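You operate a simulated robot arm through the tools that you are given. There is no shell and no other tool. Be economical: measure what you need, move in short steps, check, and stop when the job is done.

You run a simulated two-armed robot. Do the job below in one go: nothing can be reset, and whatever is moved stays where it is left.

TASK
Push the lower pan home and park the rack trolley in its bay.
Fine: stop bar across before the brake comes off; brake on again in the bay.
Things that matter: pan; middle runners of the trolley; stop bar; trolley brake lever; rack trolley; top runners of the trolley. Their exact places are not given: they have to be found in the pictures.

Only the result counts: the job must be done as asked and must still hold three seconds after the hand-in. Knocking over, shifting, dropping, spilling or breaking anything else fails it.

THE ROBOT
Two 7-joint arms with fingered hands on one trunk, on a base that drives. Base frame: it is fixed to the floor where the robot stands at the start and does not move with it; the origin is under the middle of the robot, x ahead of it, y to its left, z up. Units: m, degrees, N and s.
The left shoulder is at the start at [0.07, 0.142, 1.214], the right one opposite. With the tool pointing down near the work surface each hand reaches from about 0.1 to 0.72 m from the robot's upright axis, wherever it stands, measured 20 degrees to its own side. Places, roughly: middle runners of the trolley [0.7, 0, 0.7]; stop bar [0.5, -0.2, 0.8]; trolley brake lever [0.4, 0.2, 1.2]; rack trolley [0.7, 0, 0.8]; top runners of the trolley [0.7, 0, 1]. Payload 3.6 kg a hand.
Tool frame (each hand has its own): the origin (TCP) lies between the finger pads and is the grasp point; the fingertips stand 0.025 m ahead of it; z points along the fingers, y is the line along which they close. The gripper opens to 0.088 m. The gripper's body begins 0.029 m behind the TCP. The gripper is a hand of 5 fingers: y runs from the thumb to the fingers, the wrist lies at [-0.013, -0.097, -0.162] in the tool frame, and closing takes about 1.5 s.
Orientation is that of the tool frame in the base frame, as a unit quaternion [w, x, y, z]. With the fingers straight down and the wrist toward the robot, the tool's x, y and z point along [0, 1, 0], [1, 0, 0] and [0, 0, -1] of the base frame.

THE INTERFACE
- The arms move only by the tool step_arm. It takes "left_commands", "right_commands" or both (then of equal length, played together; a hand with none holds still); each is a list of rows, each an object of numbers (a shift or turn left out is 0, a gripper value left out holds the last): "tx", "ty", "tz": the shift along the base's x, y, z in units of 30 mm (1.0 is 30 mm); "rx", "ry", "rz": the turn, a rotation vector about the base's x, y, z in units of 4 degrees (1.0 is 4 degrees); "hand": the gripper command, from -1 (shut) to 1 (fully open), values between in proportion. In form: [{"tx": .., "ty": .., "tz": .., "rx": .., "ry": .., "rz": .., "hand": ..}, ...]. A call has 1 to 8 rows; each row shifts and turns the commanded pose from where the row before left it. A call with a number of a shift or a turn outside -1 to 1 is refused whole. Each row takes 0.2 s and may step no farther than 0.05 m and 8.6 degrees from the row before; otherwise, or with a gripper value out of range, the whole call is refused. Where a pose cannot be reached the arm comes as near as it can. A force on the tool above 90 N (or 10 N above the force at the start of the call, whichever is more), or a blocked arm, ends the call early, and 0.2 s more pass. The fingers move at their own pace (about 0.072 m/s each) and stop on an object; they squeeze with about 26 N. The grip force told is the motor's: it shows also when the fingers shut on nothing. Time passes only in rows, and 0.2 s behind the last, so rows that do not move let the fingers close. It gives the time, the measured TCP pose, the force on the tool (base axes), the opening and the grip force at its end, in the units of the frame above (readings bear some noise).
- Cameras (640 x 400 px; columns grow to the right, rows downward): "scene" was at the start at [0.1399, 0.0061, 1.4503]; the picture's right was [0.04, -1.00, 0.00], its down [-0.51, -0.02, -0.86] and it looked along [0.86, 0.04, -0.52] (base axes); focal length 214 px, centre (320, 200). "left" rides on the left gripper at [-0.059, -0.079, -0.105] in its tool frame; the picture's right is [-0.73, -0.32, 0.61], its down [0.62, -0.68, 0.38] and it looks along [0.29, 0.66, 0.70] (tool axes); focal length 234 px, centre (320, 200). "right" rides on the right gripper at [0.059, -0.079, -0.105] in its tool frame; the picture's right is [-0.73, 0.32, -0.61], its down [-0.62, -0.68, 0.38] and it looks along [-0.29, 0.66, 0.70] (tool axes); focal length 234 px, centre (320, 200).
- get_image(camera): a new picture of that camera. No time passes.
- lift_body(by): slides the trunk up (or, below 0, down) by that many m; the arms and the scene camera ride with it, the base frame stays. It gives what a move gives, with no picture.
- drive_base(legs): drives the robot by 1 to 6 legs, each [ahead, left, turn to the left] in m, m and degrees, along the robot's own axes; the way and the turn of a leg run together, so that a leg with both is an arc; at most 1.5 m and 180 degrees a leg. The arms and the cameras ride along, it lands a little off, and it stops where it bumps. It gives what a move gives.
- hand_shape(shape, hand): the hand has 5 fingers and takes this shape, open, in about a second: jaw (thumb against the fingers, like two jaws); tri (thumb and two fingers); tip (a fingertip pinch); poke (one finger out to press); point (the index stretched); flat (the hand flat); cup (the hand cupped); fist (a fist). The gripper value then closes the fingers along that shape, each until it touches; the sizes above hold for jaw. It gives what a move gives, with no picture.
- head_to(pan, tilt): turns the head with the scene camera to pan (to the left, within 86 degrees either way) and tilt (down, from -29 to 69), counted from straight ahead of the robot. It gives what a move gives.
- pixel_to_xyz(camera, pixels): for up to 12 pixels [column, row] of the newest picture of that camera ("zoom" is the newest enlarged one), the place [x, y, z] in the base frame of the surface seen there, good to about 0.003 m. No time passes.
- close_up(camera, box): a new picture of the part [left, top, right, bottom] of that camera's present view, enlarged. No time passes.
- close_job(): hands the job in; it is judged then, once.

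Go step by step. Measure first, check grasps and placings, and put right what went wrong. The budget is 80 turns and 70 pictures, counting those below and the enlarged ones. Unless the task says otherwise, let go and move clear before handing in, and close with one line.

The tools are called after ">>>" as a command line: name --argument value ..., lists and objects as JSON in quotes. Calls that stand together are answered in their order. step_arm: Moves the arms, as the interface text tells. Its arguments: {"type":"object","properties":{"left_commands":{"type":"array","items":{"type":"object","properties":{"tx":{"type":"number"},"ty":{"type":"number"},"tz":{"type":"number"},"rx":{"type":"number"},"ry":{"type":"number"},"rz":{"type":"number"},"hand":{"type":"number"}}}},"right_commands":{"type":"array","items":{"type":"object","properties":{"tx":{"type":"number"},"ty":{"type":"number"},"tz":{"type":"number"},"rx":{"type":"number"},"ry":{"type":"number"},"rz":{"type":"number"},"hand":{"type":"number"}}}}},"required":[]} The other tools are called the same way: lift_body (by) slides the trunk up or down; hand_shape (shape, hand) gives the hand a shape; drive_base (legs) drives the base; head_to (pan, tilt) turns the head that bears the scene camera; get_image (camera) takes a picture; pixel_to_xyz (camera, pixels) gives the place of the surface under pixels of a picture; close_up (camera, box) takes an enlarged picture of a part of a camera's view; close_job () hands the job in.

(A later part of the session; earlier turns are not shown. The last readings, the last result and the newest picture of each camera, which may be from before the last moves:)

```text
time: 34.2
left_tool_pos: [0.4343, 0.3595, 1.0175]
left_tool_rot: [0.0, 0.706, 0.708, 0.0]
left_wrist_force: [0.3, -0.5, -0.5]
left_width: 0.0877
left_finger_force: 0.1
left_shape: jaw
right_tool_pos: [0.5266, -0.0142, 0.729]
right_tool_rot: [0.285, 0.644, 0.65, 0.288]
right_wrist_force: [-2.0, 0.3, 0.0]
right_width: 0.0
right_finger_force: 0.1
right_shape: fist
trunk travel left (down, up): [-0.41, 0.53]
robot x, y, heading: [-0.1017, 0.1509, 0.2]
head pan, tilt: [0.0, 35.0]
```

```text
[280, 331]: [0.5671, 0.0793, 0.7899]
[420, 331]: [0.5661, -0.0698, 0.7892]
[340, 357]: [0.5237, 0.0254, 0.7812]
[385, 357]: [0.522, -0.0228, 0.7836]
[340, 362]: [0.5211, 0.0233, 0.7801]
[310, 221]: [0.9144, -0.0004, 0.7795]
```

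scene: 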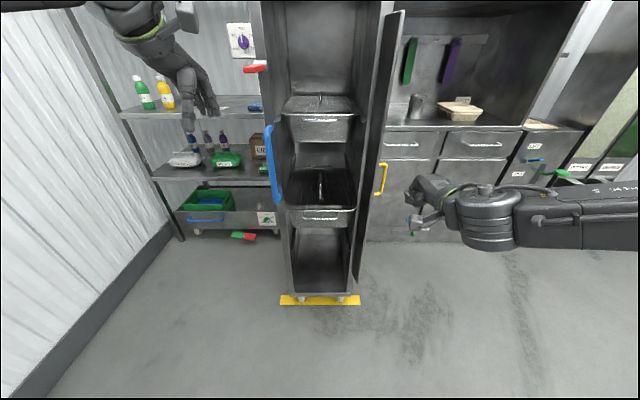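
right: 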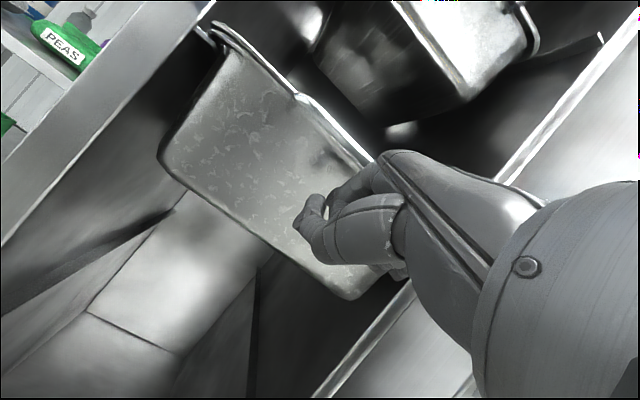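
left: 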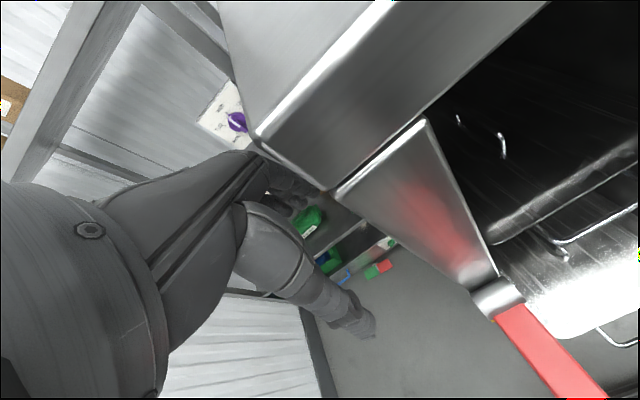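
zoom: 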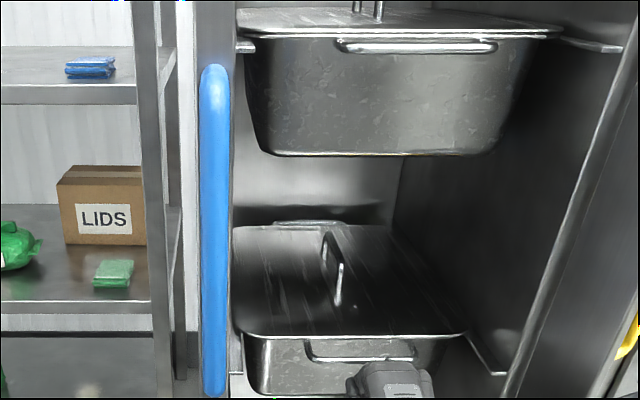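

The pan slid freely to 0.523 (only 2 N), slightly past the upper pan, so it is home. I'll back off, raise the trunk, and turn the right hand back to fingers-down to the right of the stop bar.

>>> drive_base --legs '[[-0.27, 0, 0]]'

>>> lift_body --by 0.35

>>> step_arm --right_commands '[{"ry": 1, "ty": -1}, {"ry": 1, "ty": -1}, {"ry": 1, "ty": -1}, {"ry": 1, "ty": -1}, {"ry": 1, "ty": -1}, {"ry": 1, "ty": -1}, {"ry": 1, "ty": -1}, {"ry": 1, "ty": -1}]'

>>> step_arm --right_commands '[{"ry": 1, "ty": -0.5}, {"ry": 1, "ty": -0.5}, {"ry": 1, "ty": -0.5}, {"ry": 1}, {}]'

>>> hand_shape --hand "right" --shape "flat"

>>> get_image --camera "scene"

```text
time: 36.1
left_tool_pos: [0.1595, 0.3585, 1.0164]
left_tool_rot: [0.001, 0.706, 0.708, 0.001]
left_wrist_force: [0.0, 0.4, 0.5]
left_width: 0.0877
left_finger_force: 0.0
left_shape: jaw
right_tool_pos: [0.2515, -0.0148, 0.7298]
right_tool_rot: [0.285, 0.644, 0.649, 0.288]
right_wrist_force: [-0.3, 0.4, 0.2]
right_width: 0.0001
right_finger_force: 0.1
right_shape: fist
trunk travel left (down, up): [-0.41, 0.53]
robot x, y, heading: [-0.3772, 0.1457, -0.1]
head pan, tilt: [0.0, 35.0]
```

```text
time: 39.5
left_tool_pos: [0.1601, 0.359, 1.3672]
left_tool_rot: [0.0, 0.707, 0.708, 0.0]
left_wrist_force: [0.5, -0.5, -0.1]
left_width: 0.0878
left_finger_force: 0.0
left_shape: jaw
right_tool_pos: [0.2517, -0.0145, 1.0787]
right_tool_rot: [0.285, 0.644, 0.649, 0.287]
right_wrist_force: [-0.2, 1.1, 0.6]
right_width: 0.0001
right_finger_force: 0.1
right_shape: fist
trunk travel left (down, up): [-0.76, 0.18]
robot x, y, heading: [-0.3742, 0.1515, -0.0]
head pan, tilt: [0.0, 35.0]
```

```text
time: 41.4
left_tool_pos: [0.1611, 0.3585, 1.366]
left_tool_rot: [0.0, 0.706, 0.708, 0.0]
left_wrist_force: [1.0, 0.0, -0.1]
left_width: 0.0879
left_finger_force: 0.0
left_shape: jaw
right_tool_pos: [0.2525, -0.2576, 1.0785]
right_tool_rot: [0.095, 0.699, 0.702, 0.098]
right_wrist_force: [0.1, -0.5, 0.0]
right_width: 0.0
right_finger_force: 0.0
right_shape: fist
trunk travel left (down, up): [-0.76, 0.18]
robot x, y, heading: [-0.3756, 0.1454, -0.1]
head pan, tilt: [0.0, 35.0]
```

```text
time: 42.5
left_tool_pos: [0.1595, 0.359, 1.3663]
left_tool_rot: [0.0, 0.707, 0.708, 0.0]
left_wrist_force: [-0.8, -0.7, -1.2]
left_width: 0.0878
left_finger_force: 0.0
left_shape: jaw
right_tool_pos: [0.2512, -0.3009, 1.0786]
right_tool_rot: [-0.004, 0.705, 0.71, 0.001]
right_wrist_force: [-0.6, 0.2, 0.2]
right_width: 0.0002
right_finger_force: 0.1
right_shape: fist
trunk travel left (down, up): [-0.76, 0.18]
robot x, y, heading: [-0.377, 0.1505, 0.0]
head pan, tilt: [0.0, 35.0]
```

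```text
time: 43.5
left_tool_pos: [0.1605, 0.3581, 1.3663]
left_tool_rot: [0.0, 0.706, 0.708, -0.001]
left_wrist_force: [0.3, -0.2, -0.2]
left_width: 0.0876
left_finger_force: 0.0
left_shape: jaw
right_tool_pos: [0.2516, -0.3003, 1.0792]
right_tool_rot: [-0.004, 0.705, 0.709, 0.0]
right_wrist_force: [-0.1, 0.4, 0.1]
right_width: 0.0805
right_finger_force: 0.1
right_shape: flat
trunk travel left (down, up): [-0.76, 0.18]
robot x, y, heading: [-0.3756, 0.1507, 0.3]
head pan, tilt: [0.0, 35.0]
```

```text
40 pictures are left
```

scene: 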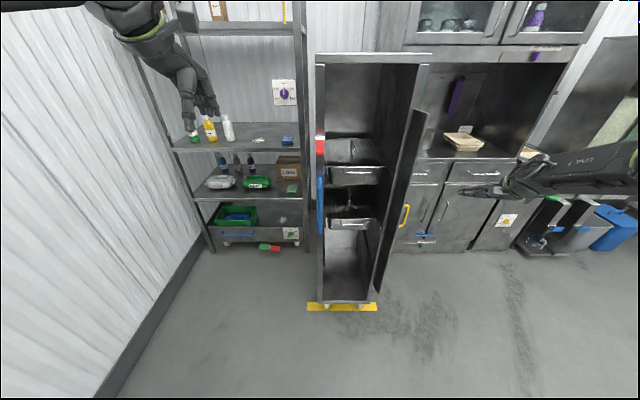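

The right hand is fingers-down at (0.25,-0.30,1.08). I'll drive forward so it stands to the right of the bar, keeping sideways clearance.

>>> drive_base --legs '[[0, -0.05, 0], [0.19, 0, 0]]'

>>> close_up --camera "scene" --box '[300, 40, 560, 210]'

```text
time: 45.5
left_tool_pos: [0.3461, 0.3103, 1.3675]
left_tool_rot: [0.001, 0.706, 0.709, 0.0]
left_wrist_force: [-0.5, 0.2, 0.0]
left_width: 0.0877
left_finger_force: 0.0
left_shape: jaw
right_tool_pos: [0.44, -0.348, 1.0806]
right_tool_rot: [-0.003, 0.704, 0.71, 0.001]
right_wrist_force: [0.2, 0.4, -0.9]
right_width: 0.0807
right_finger_force: 0.2
right_shape: flat
trunk travel left (down, up): [-0.76, 0.18]
robot x, y, heading: [-0.1858, 0.0993, 0.1]
head pan, tilt: [0.0, 35.0]
```

```text
2.35 times, centred on (430, 125) of scene
```

zoom: 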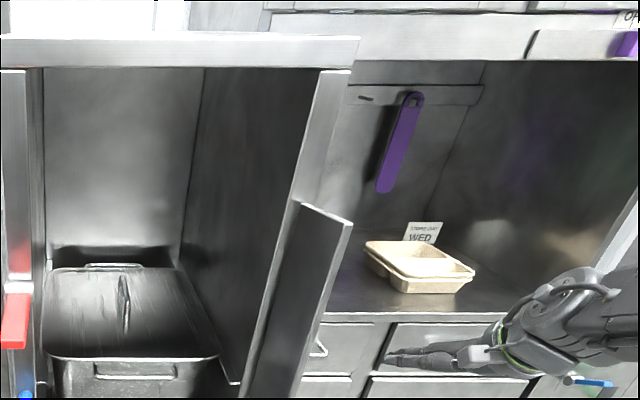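

The hand hangs right of the bar. I'll shift it back 0.03 for leverage on the bar's free edge and move left toward the bar.

>>> step_arm --right_commands '[{"tx": -1}, {"ty": 1}, {"ty": 1}, {"ty": 1}, {"ty": 0.5}, {}]'

>>> close_up --camera "scene" --box '[340, 80, 500, 180]'

>>> get_image --camera "right"

```text
time: 46.9
left_tool_pos: [0.3504, 0.3104, 1.366]
left_tool_rot: [-0.001, 0.706, 0.709, 0.0]
left_wrist_force: [0.2, -0.8, 0.1]
left_width: 0.0876
left_finger_force: 0.1
left_shape: jaw
right_tool_pos: [0.4116, -0.2831, 1.0789]
right_tool_rot: [-0.006, 0.703, 0.711, 0.002]
right_wrist_force: [0.1, 0.0, 0.8]
right_width: 0.0809
right_finger_force: 0.1
right_shape: flat
right hand out of reach, approached as far as the arm can: row 4, 5
trunk travel left (down, up): [-0.76, 0.18]
robot x, y, heading: [-0.1875, 0.0986, 0.2]
head pan, tilt: [0.0, 35.0]
```

```text
4.00 times, centred on (420, 130) of scene
```

zoom: 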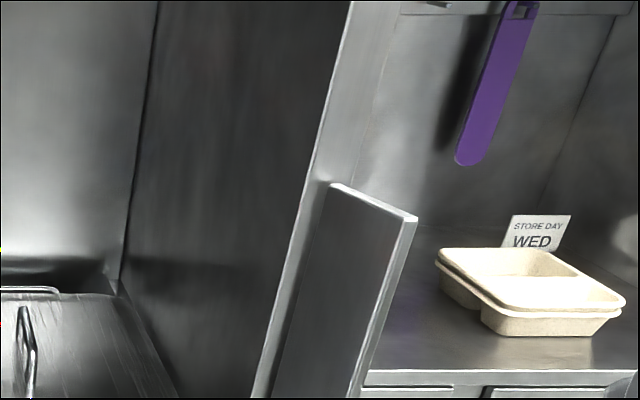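

```text
37 pictures are left
```

right: 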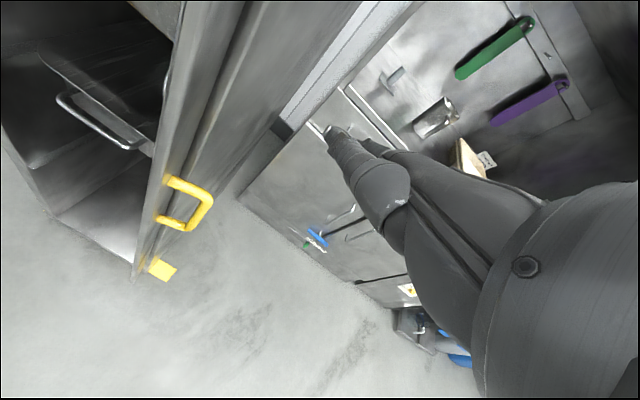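

The arm stops at y≈-0.283, so I'll use the base to sweep the hand left against the bar, checking midway.

>>> drive_base --legs '[[0, 0.12, 0]]'

>>> close_up --camera "scene" --box '[300, 40, 540, 190]'

>>> get_image --camera "right"

```text
time: 48.1
left_tool_pos: [0.3471, 0.4266, 1.3682]
left_tool_rot: [-0.001, 0.706, 0.708, 0.002]
left_wrist_force: [0.5, 0.5, 0.2]
left_width: 0.0876
left_finger_force: 0.0
left_shape: jaw
right_tool_pos: [0.4087, -0.1672, 1.0787]
right_tool_rot: [-0.005, 0.703, 0.711, 0.004]
right_wrist_force: [-5.4, -17.5, 3.6]
right_width: 0.0805
right_finger_force: 0.1
right_shape: flat
trunk travel left (down, up): [-0.76, 0.18]
robot x, y, heading: [-0.1875, 0.2205, 0.1]
head pan, tilt: [0.0, 35.0]
```

```text
2.67 times, centred on (420, 115) of scene
```

zoom: 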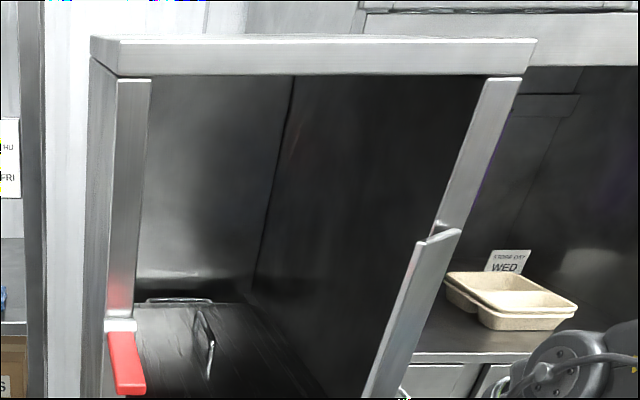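

```text
35 pictures are left
```

right: 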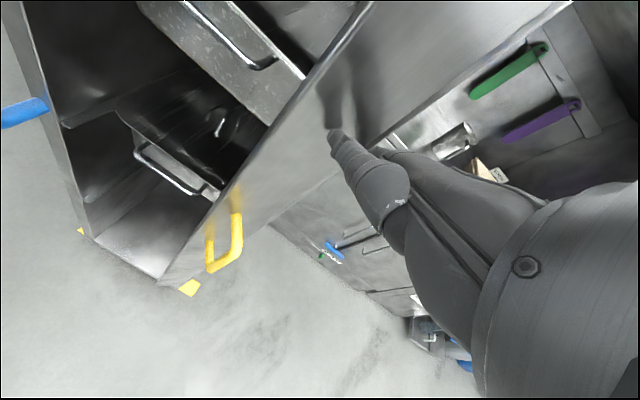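

The bar has started to swing, with 17 N on the hand. I'll continue left a bit more.

>>> drive_base --legs '[[0, 0.04, 0]]'

>>> head_to --pan -20 --tilt 45

>>> get_image --camera "scene"

```text
time: 49.0
left_tool_pos: [0.3477, 0.4437, 1.3711]
left_tool_rot: [-0.004, 0.71, 0.705, 0.007]
left_wrist_force: [0.5, -0.6, 0.6]
left_width: 0.0877
left_finger_force: 0.1
left_shape: jaw
right_tool_pos: [0.4032, -0.1521, 1.0735]
right_tool_rot: [-0.009, 0.711, 0.703, 0.007]
right_wrist_force: [-7.1, -84.3, 8.8]
right_width: 0.0804
right_finger_force: 0.1
right_shape: flat
trunk travel left (down, up): [-0.76, 0.18]
robot x, y, heading: [-0.1897, 0.2558, -0.4]
head pan, tilt: [0.0, 35.0]
```

```text
time: 49.9
left_tool_pos: [0.3494, 0.4459, 1.3697]
left_tool_rot: [-0.004, 0.709, 0.705, 0.005]
left_wrist_force: [0.3, -0.4, 0.3]
left_width: 0.088
left_finger_force: 0.1
left_shape: jaw
right_tool_pos: [0.4032, -0.1544, 1.0732]
right_tool_rot: [-0.007, 0.713, 0.701, 0.004]
right_wrist_force: [-3.0, -53.2, 4.4]
right_width: 0.0806
right_finger_force: 0.1
right_shape: flat
trunk travel left (down, up): [-0.76, 0.18]
robot x, y, heading: [-0.1867, 0.2546, -0.7]
head pan, tilt: [-20.0, 45.0]
```

```text
34 pictures are left
```

scene: 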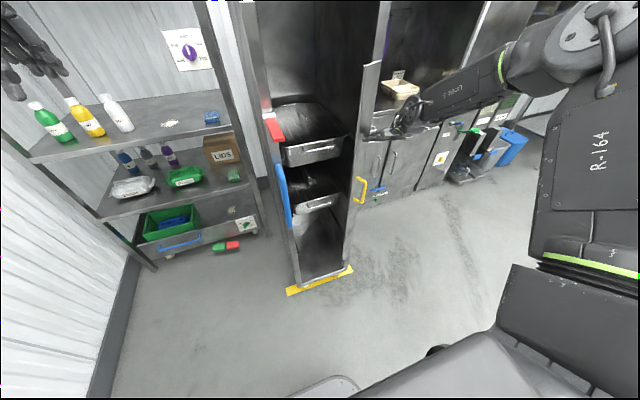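

The side force rose to 84 N, so the fingers are likely pressing near the hinge or post. I'll back off right and inspect.

>>> drive_base --legs '[[0, -0.1, 0.5]]'

>>> close_up --camera "scene" --box '[240, 30, 480, 300]'

>>> get_image --camera "right"

```text
time: 51.0
left_tool_pos: [0.3485, 0.3732, 1.3656]
left_tool_rot: [0.001, 0.706, 0.708, -0.001]
left_wrist_force: [-0.2, -0.3, 0.5]
left_width: 0.0878
left_finger_force: 0.0
left_shape: jaw
right_tool_pos: [0.4098, -0.2278, 1.0803]
right_tool_rot: [-0.002, 0.707, 0.707, 0.0]
right_wrist_force: [-1.1, -0.3, 0.3]
right_width: 0.0803
right_finger_force: 0.0
right_shape: flat
trunk travel left (down, up): [-0.76, 0.18]
robot x, y, heading: [-0.1873, 0.1609, -0.0]
head pan, tilt: [-20.0, 45.0]
```

```text
1.48 times, centred on (360, 165) of scene
```

zoom: 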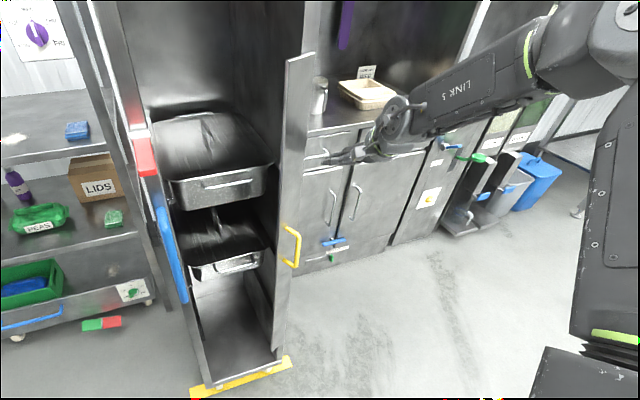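

```text
32 pictures are left
```

right: 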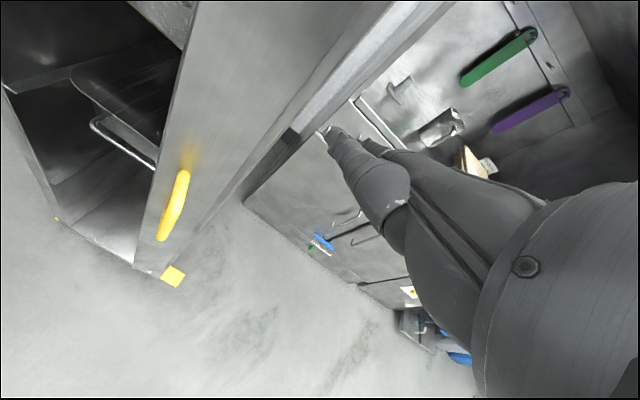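

The bar has swung partway and stayed there. I'll measure the bar plane, the trolley's corners and the fingertips.

>>> pixel_to_xyz --camera "zoom" --pixels '[[311, 70], [288, 75], [300, 120], [281, 150], [290, 230], [275, 230], [297, 235], [295, 262], [335, 160], [209, 384], [270, 362], [240, 290]]'

>>> pixel_to_xyz --camera "right" --pixels '[[230, 60], [290, 60], [335, 60], [250, 110], [180, 110], [170, 230], [180, 180], [335, 140], [350, 160]]'

```text
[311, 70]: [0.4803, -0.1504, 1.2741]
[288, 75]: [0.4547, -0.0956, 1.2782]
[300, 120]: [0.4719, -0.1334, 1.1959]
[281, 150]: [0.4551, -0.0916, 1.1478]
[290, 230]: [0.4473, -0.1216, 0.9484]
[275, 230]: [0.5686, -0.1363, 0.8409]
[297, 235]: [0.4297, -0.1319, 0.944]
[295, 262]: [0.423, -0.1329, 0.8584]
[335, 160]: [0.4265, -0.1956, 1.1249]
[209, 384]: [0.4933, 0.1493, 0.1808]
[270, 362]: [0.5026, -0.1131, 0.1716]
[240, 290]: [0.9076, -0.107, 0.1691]
```

```text
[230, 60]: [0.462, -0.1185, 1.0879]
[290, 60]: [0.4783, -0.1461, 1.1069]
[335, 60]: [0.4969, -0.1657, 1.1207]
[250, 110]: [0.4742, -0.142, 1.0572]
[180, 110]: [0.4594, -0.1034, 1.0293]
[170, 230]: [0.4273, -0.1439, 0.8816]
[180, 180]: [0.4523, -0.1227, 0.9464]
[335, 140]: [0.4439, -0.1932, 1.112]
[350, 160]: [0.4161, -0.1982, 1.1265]
```

The bar is about 65° closed, with its free edge at (0.455,-0.092), and the trolley front hasn't moved (0.493). I'll go round to its front and press it in +x.

>>> drive_base --legs '[[-0.11, 0, 0], [0, 0.09, 0], [0.1, 0, 0]]'

>>> get_image --camera "right"

```text
time: 53.6
left_tool_pos: [0.3361, 0.4594, 1.3686]
left_tool_rot: [0.003, 0.706, 0.708, 0.0]
left_wrist_force: [0.2, -0.4, 0.0]
left_width: 0.0876
left_finger_force: 0.1
left_shape: jaw
right_tool_pos: [0.3963, -0.1384, 1.0803]
right_tool_rot: [-0.002, 0.707, 0.707, 0.002]
right_wrist_force: [-17.6, -2.7, 2.5]
right_width: 0.0804
right_finger_force: 0.0
right_shape: flat
trunk travel left (down, up): [-0.76, 0.18]
robot x, y, heading: [-0.1987, 0.2475, 0.2]
head pan, tilt: [-20.0, 45.0]
```

```text
31 pictures are left
```

right: 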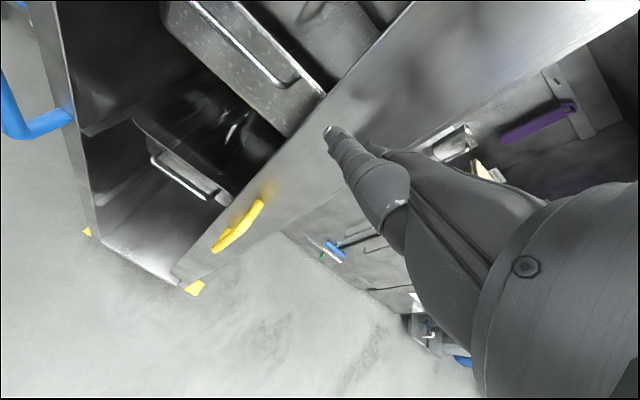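

Contact is made (-17 N in x) and the bar is moving. I'll push 0.03 more and measure.

>>> drive_base --legs '[[0.03, 0, 0]]'

>>> get_image --camera "right"

>>> pixel_to_xyz --camera "right" --pixels '[[300, 140], [270, 170], [240, 205], [330, 180], [380, 60], [420, 60], [450, 60]]'

```text
time: 54.5
left_tool_pos: [0.3583, 0.4562, 1.3715]
left_tool_rot: [0.004, 0.706, 0.708, 0.004]
left_wrist_force: [-0.1, 0.0, -0.8]
left_width: 0.0875
left_finger_force: 0.1
left_shape: jaw
right_tool_pos: [0.4192, -0.1426, 1.0822]
right_tool_rot: [-0.004, 0.708, 0.706, 0.003]
right_wrist_force: [-44.5, -1.6, -1.9]
right_width: 0.0807
right_finger_force: 0.0
right_shape: flat
trunk travel left (down, up): [-0.76, 0.18]
robot x, y, heading: [-0.1635, 0.2483, 0.1]
head pan, tilt: [-20.0, 45.0]
```

```text
30 pictures are left
```

right: 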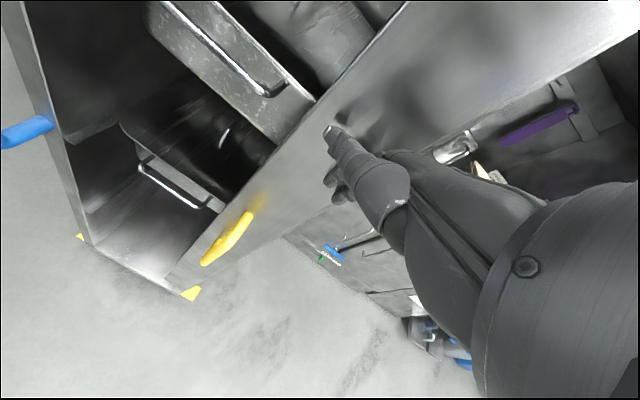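

```text
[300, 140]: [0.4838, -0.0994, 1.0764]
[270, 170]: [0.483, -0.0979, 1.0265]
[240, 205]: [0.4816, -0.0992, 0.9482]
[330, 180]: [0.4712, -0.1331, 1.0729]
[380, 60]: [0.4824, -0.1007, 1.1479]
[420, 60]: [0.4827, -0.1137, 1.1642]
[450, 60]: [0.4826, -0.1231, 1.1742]
```

The bar lies flat at x≈0.483 across the front, fully closed, with 44 N against the stop. I'll back off, shape the left hand as a fist and bring it above the red lever's end.

>>> drive_base --legs '[[-0.15, 0, 0], [0, -0.3, 0]]'

>>> hand_shape --hand "left" --shape "fist"

>>> drive_base --legs '[[0.16, 0, 0]]'

>>> head_to --pan 10 --tilt 40

>>> get_image --camera "scene"

>>> pixel_to_xyz --camera "scene" --pixels '[[320, 200]]'

```text
time: 57.5
left_tool_pos: [0.2212, 0.1594, 1.366]
left_tool_rot: [0.002, 0.705, 0.709, 0.0]
left_wrist_force: [0.2, 0.7, -0.1]
left_width: 0.0878
left_finger_force: 0.1
left_shape: jaw
right_tool_pos: [0.2808, -0.4408, 1.0769]
right_tool_rot: [-0.006, 0.706, 0.708, -0.002]
right_wrist_force: [-0.9, 0.0, -0.1]
right_width: 0.0807
right_finger_force: 0.0
right_shape: flat
trunk travel left (down, up): [-0.76, 0.18]
robot x, y, heading: [-0.3148, -0.054, 0.2]
head pan, tilt: [-20.0, 45.0]
```

```text
time: 58.4
left_tool_pos: [0.2214, 0.1566, 1.3658]
left_tool_rot: [0.0, 0.705, 0.709, 0.0]
left_wrist_force: [-0.1, -0.3, 0.3]
left_width: 0.0001
left_finger_force: 0.1
left_shape: fist
right_tool_pos: [0.2804, -0.4435, 1.0766]
right_tool_rot: [-0.007, 0.707, 0.707, -0.001]
right_wrist_force: [0.0, -1.0, -1.0]
right_width: 0.0806
right_finger_force: 0.0
right_shape: flat
trunk travel left (down, up): [-0.76, 0.18]
robot x, y, heading: [-0.3144, -0.0526, -0.1]
head pan, tilt: [-20.0, 45.0]
```

```text
time: 59.8
left_tool_pos: [0.3777, 0.1563, 1.3678]
left_tool_rot: [0.001, 0.706, 0.708, 0.001]
left_wrist_force: [-0.3, 0.0, -0.1]
left_width: 0.0
left_finger_force: 0.0
left_shape: fist
right_tool_pos: [0.4359, -0.4446, 1.0784]
right_tool_rot: [-0.005, 0.707, 0.707, 0.0]
right_wrist_force: [-0.4, -0.3, -0.5]
right_width: 0.0806
right_finger_force: 0.1
right_shape: flat
trunk travel left (down, up): [-0.76, 0.18]
robot x, y, heading: [-0.1564, -0.0506, 0.1]
head pan, tilt: [-20.0, 45.0]
```

```text
time: 60.8
left_tool_pos: [0.3797, 0.1567, 1.3667]
left_tool_rot: [0.0, 0.706, 0.708, 0.001]
left_wrist_force: [-0.4, -0.6, 0.0]
left_width: 0.0
left_finger_force: 0.0
left_shape: fist
right_tool_pos: [0.4385, -0.4448, 1.076]
right_tool_rot: [-0.006, 0.708, 0.706, -0.001]
right_wrist_force: [0.2, 0.1, -0.2]
right_width: 0.0803
right_finger_force: 0.1
right_shape: flat
trunk travel left (down, up): [-0.76, 0.18]
robot x, y, heading: [-0.1552, -0.0494, 0.1]
head pan, tilt: [10.0, 40.0]
```

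```text
29 pictures are left
```

scene: 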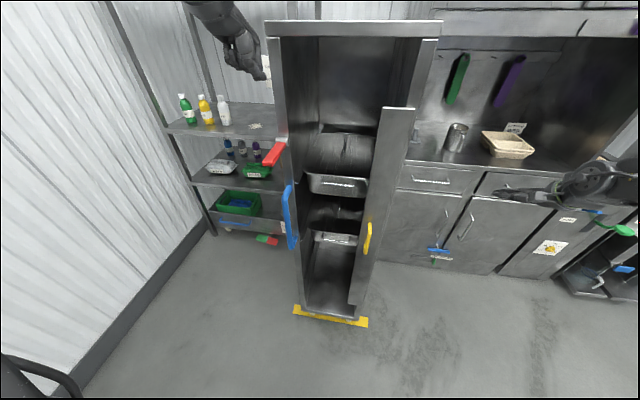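

```text
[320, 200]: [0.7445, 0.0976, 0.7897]
```

The stop bar is across, and the left fist is above and in line with the lever. I'll descend toward it.

>>> step_arm --left_commands '[{"tz": -1}, {"tz": -1}, {"tz": -1}, {"tz": -1}, {"tz": -0.5}, {}]'

>>> close_up --camera "scene" --box '[200, 80, 340, 180]'

>>> get_image --camera "left"

```text
time: 62.2
left_tool_pos: [0.379, 0.1558, 1.2324]
left_tool_rot: [0.0, 0.705, 0.709, 0.001]
left_wrist_force: [-0.2, 1.2, -1.1]
left_width: 0.0
left_finger_force: 0.0
left_shape: fist
right_tool_pos: [0.4378, -0.4448, 1.0761]
right_tool_rot: [-0.006, 0.708, 0.706, -0.001]
right_wrist_force: [-0.5, -0.4, -0.4]
right_width: 0.0805
right_finger_force: 0.0
right_shape: flat
trunk travel left (down, up): [-0.76, 0.18]
robot x, y, heading: [-0.1547, -0.0527, 0.3]
head pan, tilt: [10.0, 40.0]
```

```text
4.00 times, centred on (270, 130) of scene
```

zoom: 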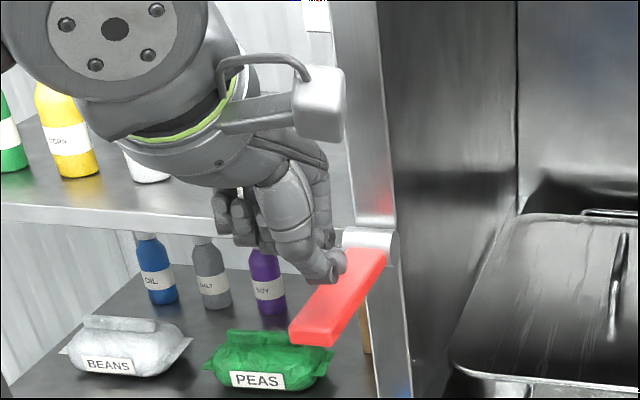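

```text
27 pictures are left
```

left: 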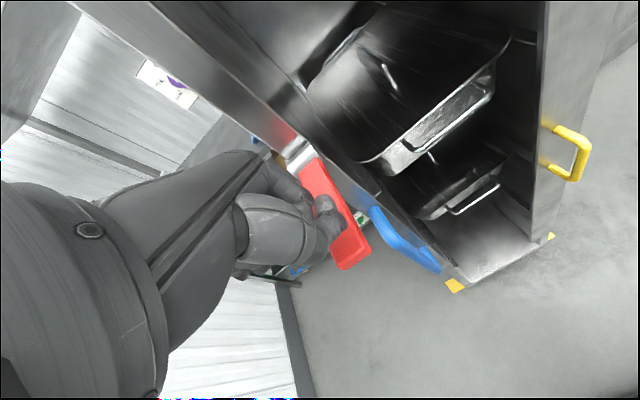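

The fist is slightly left of the lever. I'll raise it a little, shift right 0.03 and back 0.01, then press down.

>>> step_arm --left_commands '[{"tz": 0.7}, {"ty": -1, "tx": -0.3}, {"tz": -0.7}, {"tz": -0.7}, {"tz": -0.7}, {"tz": -0.7}, {}]'

>>> close_up --camera "scene" --box '[200, 80, 340, 180]'

```text
time: 63.6
left_tool_pos: [0.3743, 0.1238, 1.1939]
left_tool_rot: [0.017, 0.707, 0.707, 0.016]
left_wrist_force: [-8.9, -0.6, 33.3]
left_width: 0.0
left_finger_force: 0.1
left_shape: fist
right_tool_pos: [0.4363, -0.444, 1.078]
right_tool_rot: [-0.004, 0.708, 0.706, 0.0]
right_wrist_force: [-0.6, 0.9, -0.2]
right_width: 0.0808
right_finger_force: 0.0
right_shape: flat
trunk travel left (down, up): [-0.76, 0.18]
robot x, y, heading: [-0.158, -0.054, 0.0]
head pan, tilt: [10.0, 40.0]
stopped in row 6 (left hand): the force on the tool passed its limit (the readings are from after the stop); the commanded pose is now the measured one
```

```text
4.00 times, centred on (270, 130) of scene
```

zoom: 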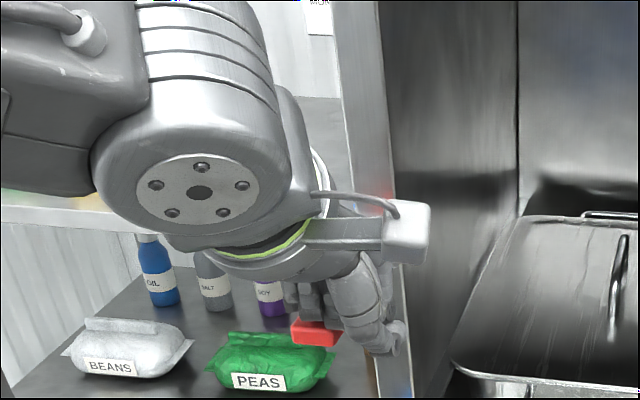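

Pressing down is blocked at the force limit and the lever stays put, so it releases upward. I'll retreat, make the left hand flat and pitch it forward so the fingers can lift the lever from below.

>>> step_arm --left_commands '[{"tz": 0.7}, {"tz": 0.7}]'

>>> drive_base --legs '[[-0.22, 0, 0]]'

>>> hand_shape --hand "left" --shape "flat"

>>> step_arm --left_commands '[{"ry": -1, "ty": 0.4}, {"ry": -1, "ty": 0.4}, {"ry": -1, "ty": 0.2}, {"ry": -1}, {"ry": -1}, {"ry": -1}, {"ry": -1}, {"ry": -1}]'

>>> step_arm --left_commands '[{"ry": -1}, {"ry": -1}, {"ry": -1}, {"ry": -1}, {"ry": -1}, {"ry": -1}, {"ry": -1}, {"ry": -1}]'

>>> get_image --camera "scene"

>>> get_image --camera "left"

```text
time: 64.2
left_tool_pos: [0.375, 0.1247, 1.2299]
left_tool_rot: [0.012, 0.706, 0.708, 0.013]
left_wrist_force: [0.2, 0.4, -0.3]
left_width: 0.0001
left_finger_force: 0.0
left_shape: fist
right_tool_pos: [0.4379, -0.4431, 1.0774]
right_tool_rot: [-0.006, 0.707, 0.707, 0.0]
right_wrist_force: [0.7, -0.1, -0.8]
right_width: 0.0806
right_finger_force: 0.0
right_shape: flat
trunk travel left (down, up): [-0.76, 0.18]
robot x, y, heading: [-0.1611, -0.0514, 0.1]
head pan, tilt: [10.0, 40.0]
```

```text
time: 65.8
left_tool_pos: [0.1612, 0.1252, 1.2299]
left_tool_rot: [0.012, 0.707, 0.707, 0.011]
left_wrist_force: [0.5, -0.2, -0.5]
left_width: 0.0
left_finger_force: 0.1
left_shape: fist
right_tool_pos: [0.2252, -0.4433, 1.0754]
right_tool_rot: [-0.006, 0.706, 0.708, -0.002]
right_wrist_force: [0.5, -0.1, -1.4]
right_width: 0.0806
right_finger_force: 0.0
right_shape: flat
trunk travel left (down, up): [-0.76, 0.18]
robot x, y, heading: [-0.3767, -0.0531, 0.2]
head pan, tilt: [10.0, 40.0]
```

```text
time: 66.7
left_tool_pos: [0.1607, 0.1247, 1.2307]
left_tool_rot: [0.013, 0.707, 0.707, 0.012]
left_wrist_force: [0.4, -0.5, 0.4]
left_width: 0.0808
left_finger_force: 0.1
left_shape: flat
right_tool_pos: [0.2235, -0.4429, 1.0766]
right_tool_rot: [-0.006, 0.707, 0.707, -0.001]
right_wrist_force: [-0.3, 0.9, -0.1]
right_width: 0.0807
right_finger_force: 0.1
right_shape: flat
trunk travel left (down, up): [-0.76, 0.18]
robot x, y, heading: [-0.3729, -0.0559, 0.2]
head pan, tilt: [10.0, 40.0]
```

```text
time: 68.5
left_tool_pos: [0.1609, 0.156, 1.2308]
left_tool_rot: [0.208, 0.675, 0.678, 0.207]
left_wrist_force: [0.8, -0.2, 0.9]
left_width: 0.0807
left_finger_force: 0.0
left_shape: flat
right_tool_pos: [0.2226, -0.4434, 1.0762]
right_tool_rot: [-0.006, 0.707, 0.707, -0.001]
right_wrist_force: [0.0, -0.1, 0.2]
right_width: 0.0806
right_finger_force: 0.1
right_shape: flat
trunk travel left (down, up): [-0.76, 0.18]
robot x, y, heading: [-0.3695, -0.0508, 0.2]
head pan, tilt: [10.0, 40.0]
```

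```text
time: 70.3
left_tool_pos: [0.1593, 0.1546, 1.2298]
left_tool_rot: [0.387, 0.592, 0.593, 0.385]
left_wrist_force: [0.3, -0.3, -0.1]
left_width: 0.0808
left_finger_force: 0.1
left_shape: flat
right_tool_pos: [0.2222, -0.4436, 1.0763]
right_tool_rot: [-0.006, 0.708, 0.707, -0.001]
right_wrist_force: [-0.8, 0.7, -0.8]
right_width: 0.0804
right_finger_force: 0.2
right_shape: flat
trunk travel left (down, up): [-0.76, 0.18]
robot x, y, heading: [-0.3738, -0.0536, 0.4]
head pan, tilt: [10.0, 40.0]
```

```text
25 pictures are left
```

scene: 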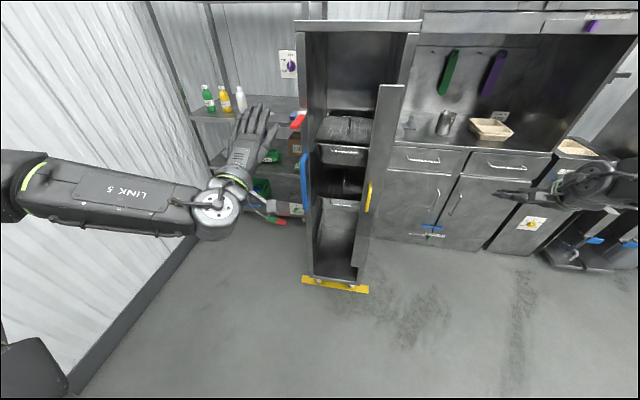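

```text
24 pictures are left
```

left: 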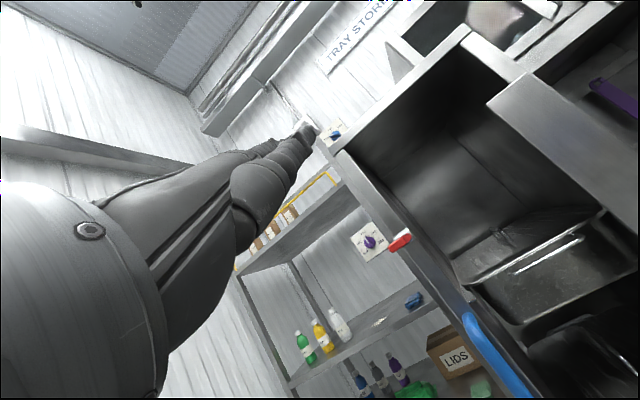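

The flat hand now points forward, with its fingers at (240–275,105–140) in the scene. I'll measure the fingers and the lever.

>>> close_up --camera "scene" --box '[190, 80, 350, 180]'

>>> pixel_to_xyz --camera "scene" --pixels '[[274, 128], [264, 112], [256, 108], [247, 107], [239, 116], [250, 140], [235, 160], [297, 121], [301, 115]]'

```text
4.00 times, centred on (270, 130) of scene
```

zoom: 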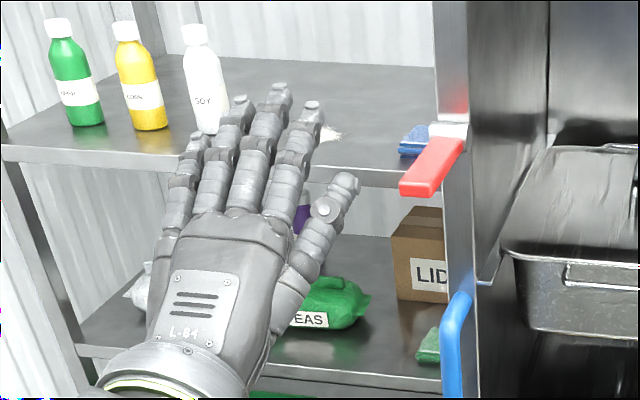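

```text
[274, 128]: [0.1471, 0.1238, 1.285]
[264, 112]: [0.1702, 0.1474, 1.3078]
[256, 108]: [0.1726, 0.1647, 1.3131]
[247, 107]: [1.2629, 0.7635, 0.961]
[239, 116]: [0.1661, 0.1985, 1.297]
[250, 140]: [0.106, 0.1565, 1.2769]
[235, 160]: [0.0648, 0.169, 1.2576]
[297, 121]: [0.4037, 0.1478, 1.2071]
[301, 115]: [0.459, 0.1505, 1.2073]
```

The fingertips are at (0.172, 0.147–0.165, 1.31), curving upward, and the lever's underside is near 1.185 with its end at x≈0.36. I'll lower 0.17, drive 0.24 forward to get under the lever, and check.

>>> lift_body --by -0.17

>>> drive_base --legs '[[0.235, 0, 0]]'

>>> close_up --camera "scene" --box '[190, 40, 350, 140]'

>>> get_image --camera "left"

```text
time: 72.2
left_tool_pos: [0.1599, 0.1538, 1.0612]
left_tool_rot: [0.386, 0.592, 0.593, 0.385]
left_wrist_force: [0.5, 0.0, -0.1]
left_width: 0.0808
left_finger_force: 0.0
left_shape: flat
right_tool_pos: [0.2225, -0.4432, 0.9059]
right_tool_rot: [-0.006, 0.708, 0.707, -0.001]
right_wrist_force: [0.0, -0.9, 0.3]
right_width: 0.0806
right_finger_force: 0.0
right_shape: flat
trunk travel left (down, up): [-0.59, 0.35]
robot x, y, heading: [-0.3719, -0.0519, 0.3]
head pan, tilt: [10.0, 40.0]
```

```text
time: 74.0
left_tool_pos: [0.3963, 0.156, 1.0605]
left_tool_rot: [0.386, 0.592, 0.594, 0.384]
left_wrist_force: [0.2, -0.5, 0.3]
left_width: 0.0804
left_finger_force: 0.3
left_shape: flat
right_tool_pos: [0.4593, -0.4418, 0.9061]
right_tool_rot: [-0.006, 0.706, 0.708, -0.001]
right_wrist_force: [0.3, -0.5, -0.8]
right_width: 0.0809
right_finger_force: 0.0
right_shape: flat
trunk travel left (down, up): [-0.59, 0.35]
robot x, y, heading: [-0.1333, -0.054, 0.4]
head pan, tilt: [10.0, 40.0]
```

```text
4.00 times, centred on (270, 90) of scene
```

zoom: 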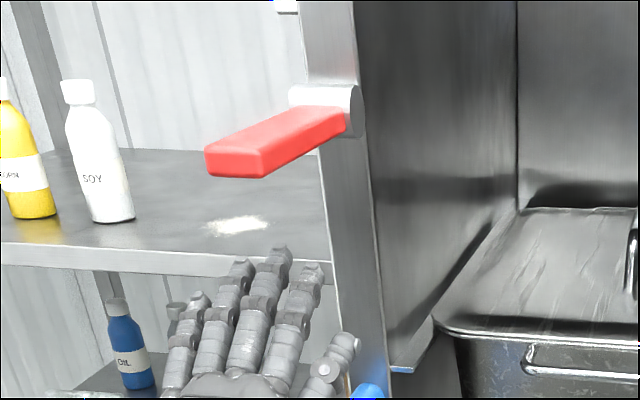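

```text
21 pictures are left
```

left: 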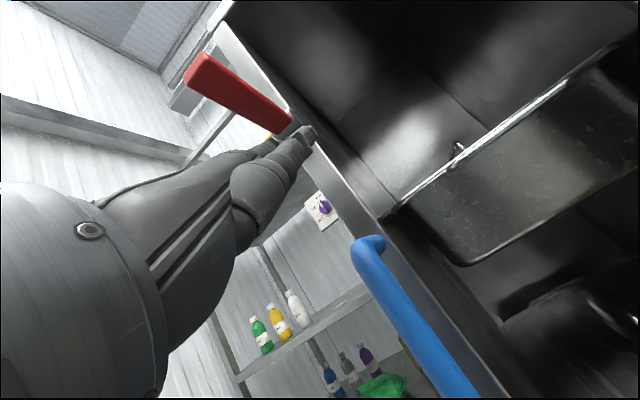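

The fingers are below the lever and lined up with it. I'll lift the trunk 0.1 so they raise it.

>>> lift_body --by 0.1

>>> close_up --camera "scene" --box '[190, 50, 350, 150]'

```text
time: 75.3
left_tool_pos: [0.396, 0.1557, 1.1604]
left_tool_rot: [0.386, 0.592, 0.594, 0.385]
left_wrist_force: [0.4, 0.8, -0.9]
left_width: 0.0804
left_finger_force: 0.1
left_shape: flat
right_tool_pos: [0.4606, -0.4415, 1.0066]
right_tool_rot: [-0.007, 0.707, 0.707, -0.001]
right_wrist_force: [0.1, 1.0, -0.1]
right_width: 0.0811
right_finger_force: 0.1
right_shape: flat
trunk travel left (down, up): [-0.69, 0.25]
robot x, y, heading: [-0.1362, -0.0523, 0.7]
head pan, tilt: [10.0, 40.0]
```

```text
4.00 times, centred on (270, 100) of scene
```

zoom: 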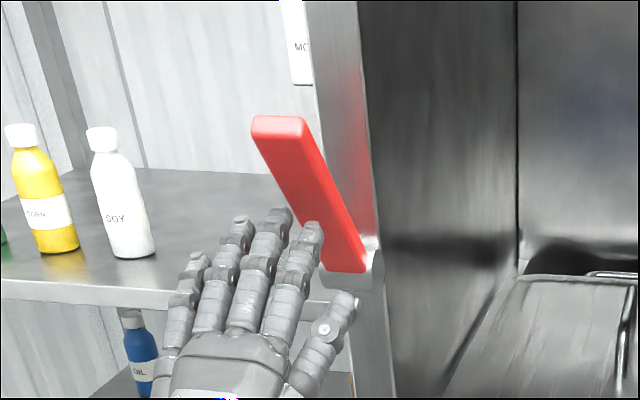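

The lever has swung up to about 55°. I'll raise a bit more and nudge forward to reach its end position.

>>> lift_body --by 0.05

>>> drive_base --legs '[[0.03, 0, 0]]'

>>> close_up --camera "scene" --box '[190, 50, 350, 150]'

>>> pixel_to_xyz --camera "zoom" --pixels '[[340, 300], [350, 30], [345, 250], [600, 280], [280, 120], [320, 220]]'

```text
time: 76.3
left_tool_pos: [0.3968, 0.1561, 1.2112]
left_tool_rot: [0.386, 0.592, 0.594, 0.385]
left_wrist_force: [-0.4, -1.0, -0.4]
left_width: 0.0805
left_finger_force: 0.0
left_shape: flat
right_tool_pos: [0.4601, -0.4424, 1.0556]
right_tool_rot: [-0.006, 0.706, 0.708, -0.001]
right_wrist_force: [-1.3, -0.1, 0.8]
right_width: 0.0804
right_finger_force: 0.1
right_shape: flat
trunk travel left (down, up): [-0.74, 0.2]
robot x, y, heading: [-0.1356, -0.0523, 0.2]
head pan, tilt: [10.0, 40.0]
```

```text
time: 77.1
left_tool_pos: [0.4222, 0.1571, 1.2135]
left_tool_rot: [0.387, 0.591, 0.593, 0.386]
left_wrist_force: [0.1, -1.1, 0.4]
left_width: 0.0805
left_finger_force: 0.1
left_shape: flat
right_tool_pos: [0.4853, -0.4425, 1.0597]
right_tool_rot: [-0.004, 0.707, 0.708, 0.001]
right_wrist_force: [-0.1, -0.4, 0.1]
right_width: 0.0802
right_finger_force: 0.1
right_shape: flat
trunk travel left (down, up): [-0.74, 0.2]
robot x, y, heading: [-0.1048, -0.0502, 0.2]
head pan, tilt: [10.0, 40.0]
```

```text
4.00 times, centred on (270, 100) of scene
```

zoom: 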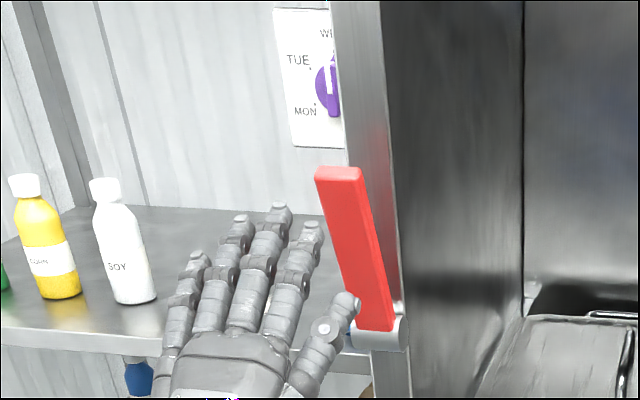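

```text
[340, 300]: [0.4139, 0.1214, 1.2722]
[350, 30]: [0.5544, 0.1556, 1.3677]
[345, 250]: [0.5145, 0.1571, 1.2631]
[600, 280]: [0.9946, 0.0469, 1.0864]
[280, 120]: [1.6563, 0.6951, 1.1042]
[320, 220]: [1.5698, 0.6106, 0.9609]
```

The lever is now steep and the trolley post seems to have moved (x≈0.55), so the brake is off and it rolls. I'll take an overview and measure.

>>> drive_base --legs '[[-0.12, 0, 0]]'

>>> get_image --camera "scene"

>>> pixel_to_xyz --camera "scene" --pixels '[[290, 45], [405, 45], [340, 40], [383, 110], [300, 100], [302, 170], [345, 270]]'

```text
time: 78.3
left_tool_pos: [0.3073, 0.1547, 1.2101]
left_tool_rot: [0.386, 0.592, 0.593, 0.385]
left_wrist_force: [-0.7, 0.4, 1.0]
left_width: 0.0806
left_finger_force: 0.0
left_shape: flat
right_tool_pos: [0.3709, -0.4427, 1.0553]
right_tool_rot: [-0.006, 0.707, 0.707, -0.001]
right_wrist_force: [1.0, 0.3, 0.2]
right_width: 0.0803
right_finger_force: 0.1
right_shape: flat
trunk travel left (down, up): [-0.74, 0.2]
robot x, y, heading: [-0.229, -0.0527, 0.2]
head pan, tilt: [10.0, 40.0]
```

```text
18 pictures are left
```

scene: 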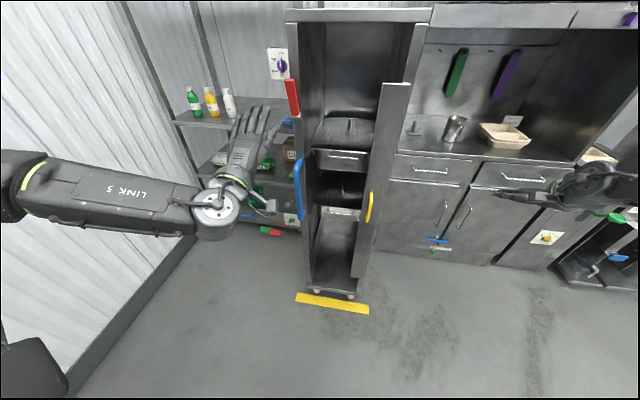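

```text
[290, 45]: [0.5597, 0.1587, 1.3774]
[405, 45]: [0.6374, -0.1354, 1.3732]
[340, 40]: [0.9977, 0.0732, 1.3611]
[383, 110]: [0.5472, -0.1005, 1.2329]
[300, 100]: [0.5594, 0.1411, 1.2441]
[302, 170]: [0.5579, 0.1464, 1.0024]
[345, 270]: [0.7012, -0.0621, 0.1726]
```

The trolley rolled straight to x≈0.558 with the lever up, and the strip is now in front of it. I'll make the left hand a fist, pull the right hand back out of the way, and lower the trunk to push on the blue handle.

>>> step_arm --right_commands '[{"tx": -1}, {"tx": -1}, {"tx": -1}, {"tx": -1}, {"tx": -1}, {"tx": -1}, {"tx": -1}, {"tx": -0.7}]'

>>> hand_shape --hand "left" --shape "fist"

>>> hand_shape --hand "right" --shape "fist"

>>> lift_body --by -0.3

>>> drive_base --legs '[[0.15, 0, 0]]'

>>> get_image --camera "scene"

```text
time: 80.1
left_tool_pos: [0.3054, 0.155, 1.2116]
left_tool_rot: [0.387, 0.592, 0.593, 0.385]
left_wrist_force: [0.1, -0.6, -0.1]
left_width: 0.0806
left_finger_force: 0.1
left_shape: flat
right_tool_pos: [0.1365, -0.4434, 1.0559]
right_tool_rot: [-0.006, 0.707, 0.707, -0.001]
right_wrist_force: [-0.3, 0.0, -0.3]
right_width: 0.0805
right_finger_force: 0.0
right_shape: flat
trunk travel left (down, up): [-0.74, 0.2]
robot x, y, heading: [-0.2257, -0.0527, 0.0]
head pan, tilt: [10.0, 40.0]
```

```text
time: 81.0
left_tool_pos: [0.306, 0.154, 1.2113]
left_tool_rot: [0.387, 0.592, 0.593, 0.385]
left_wrist_force: [0.2, 0.0, -0.5]
left_width: 0.0
left_finger_force: 0.0
left_shape: fist
right_tool_pos: [0.1389, -0.4417, 1.0554]
right_tool_rot: [-0.006, 0.707, 0.707, -0.001]
right_wrist_force: [-1.3, 0.3, -0.3]
right_width: 0.0806
right_finger_force: 0.0
right_shape: flat
trunk travel left (down, up): [-0.74, 0.2]
robot x, y, heading: [-0.2299, -0.0496, 0.3]
head pan, tilt: [10.0, 40.0]
```

```text
time: 81.9
left_tool_pos: [0.3072, 0.1546, 1.2107]
left_tool_rot: [0.386, 0.592, 0.593, 0.385]
left_wrist_force: [0.2, 0.6, -0.4]
left_width: 0.0
left_finger_force: 0.2
left_shape: fist
right_tool_pos: [0.1394, -0.4417, 1.0561]
right_tool_rot: [-0.006, 0.707, 0.707, -0.001]
right_wrist_force: [-0.6, 0.7, -0.5]
right_width: 0.0
right_finger_force: 0.0
right_shape: fist
trunk travel left (down, up): [-0.74, 0.2]
robot x, y, heading: [-0.2267, -0.0533, 0.1]
head pan, tilt: [10.0, 40.0]
```

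```text
time: 84.9
left_tool_pos: [0.3064, 0.1543, 0.9102]
left_tool_rot: [0.387, 0.592, 0.593, 0.385]
left_wrist_force: [-0.2, 0.5, 0.6]
left_width: 0.0
left_finger_force: 0.0
left_shape: fist
right_tool_pos: [0.1387, -0.4421, 0.7568]
right_tool_rot: [-0.005, 0.707, 0.708, -0.001]
right_wrist_force: [0.0, 0.5, -0.7]
right_width: 0.0003
right_finger_force: 0.0
right_shape: fist
trunk travel left (down, up): [-0.44, 0.5]
robot x, y, heading: [-0.2293, -0.0528, 0.2]
head pan, tilt: [10.0, 40.0]
```

```text
time: 86.3
left_tool_pos: [0.4559, 0.1564, 0.911]
left_tool_rot: [0.385, 0.591, 0.595, 0.385]
left_wrist_force: [-0.3, -0.7, -0.1]
left_width: 0.0
left_finger_force: 0.0
left_shape: fist
right_tool_pos: [0.288, -0.4392, 0.7553]
right_tool_rot: [-0.007, 0.707, 0.708, -0.002]
right_wrist_force: [-0.8, 0.1, -0.8]
right_width: 0.0001
right_finger_force: 0.0
right_shape: fist
trunk travel left (down, up): [-0.44, 0.5]
robot x, y, heading: [-0.076, -0.0534, 0.3]
head pan, tilt: [10.0, 40.0]
```

```text
17 pictures are left
```

scene: 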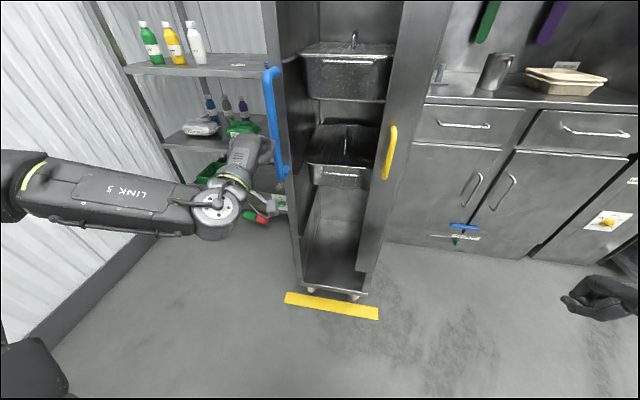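

The fist is lined up behind the blue handle and the trolley is straight. I'll push forward in stages and check for yaw.

>>> drive_base --legs '[[0.2, 0, 0]]'

>>> get_image --camera "scene"

>>> pixel_to_xyz --camera "scene" --pixels '[[272, 20], [410, 30], [400, 150], [320, 60], [295, 250], [365, 260], [270, 90]]'

```text
time: 87.9
left_tool_pos: [0.6561, 0.1554, 0.9121]
left_tool_rot: [0.386, 0.593, 0.593, 0.384]
left_wrist_force: [0.9, 0.5, -0.1]
left_width: 0.0806
left_finger_force: 0.2
left_shape: fist
right_tool_pos: [0.4878, -0.4401, 0.7566]
right_tool_rot: [-0.006, 0.707, 0.707, -0.001]
right_wrist_force: [-0.3, 0.4, -0.5]
right_width: 0.0
right_finger_force: 0.1
right_shape: fist
trunk travel left (down, up): [-0.44, 0.5]
robot x, y, heading: [0.1226, -0.0519, 0.0]
head pan, tilt: [10.0, 40.0]
```

```text
16 pictures are left
```

scene: 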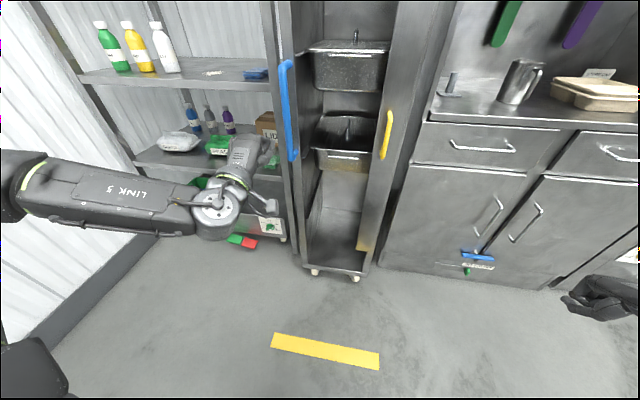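

```text
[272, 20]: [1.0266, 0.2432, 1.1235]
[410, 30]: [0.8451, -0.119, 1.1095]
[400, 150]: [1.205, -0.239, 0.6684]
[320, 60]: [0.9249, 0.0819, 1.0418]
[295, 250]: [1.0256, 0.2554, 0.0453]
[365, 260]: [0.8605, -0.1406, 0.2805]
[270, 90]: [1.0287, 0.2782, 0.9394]
```

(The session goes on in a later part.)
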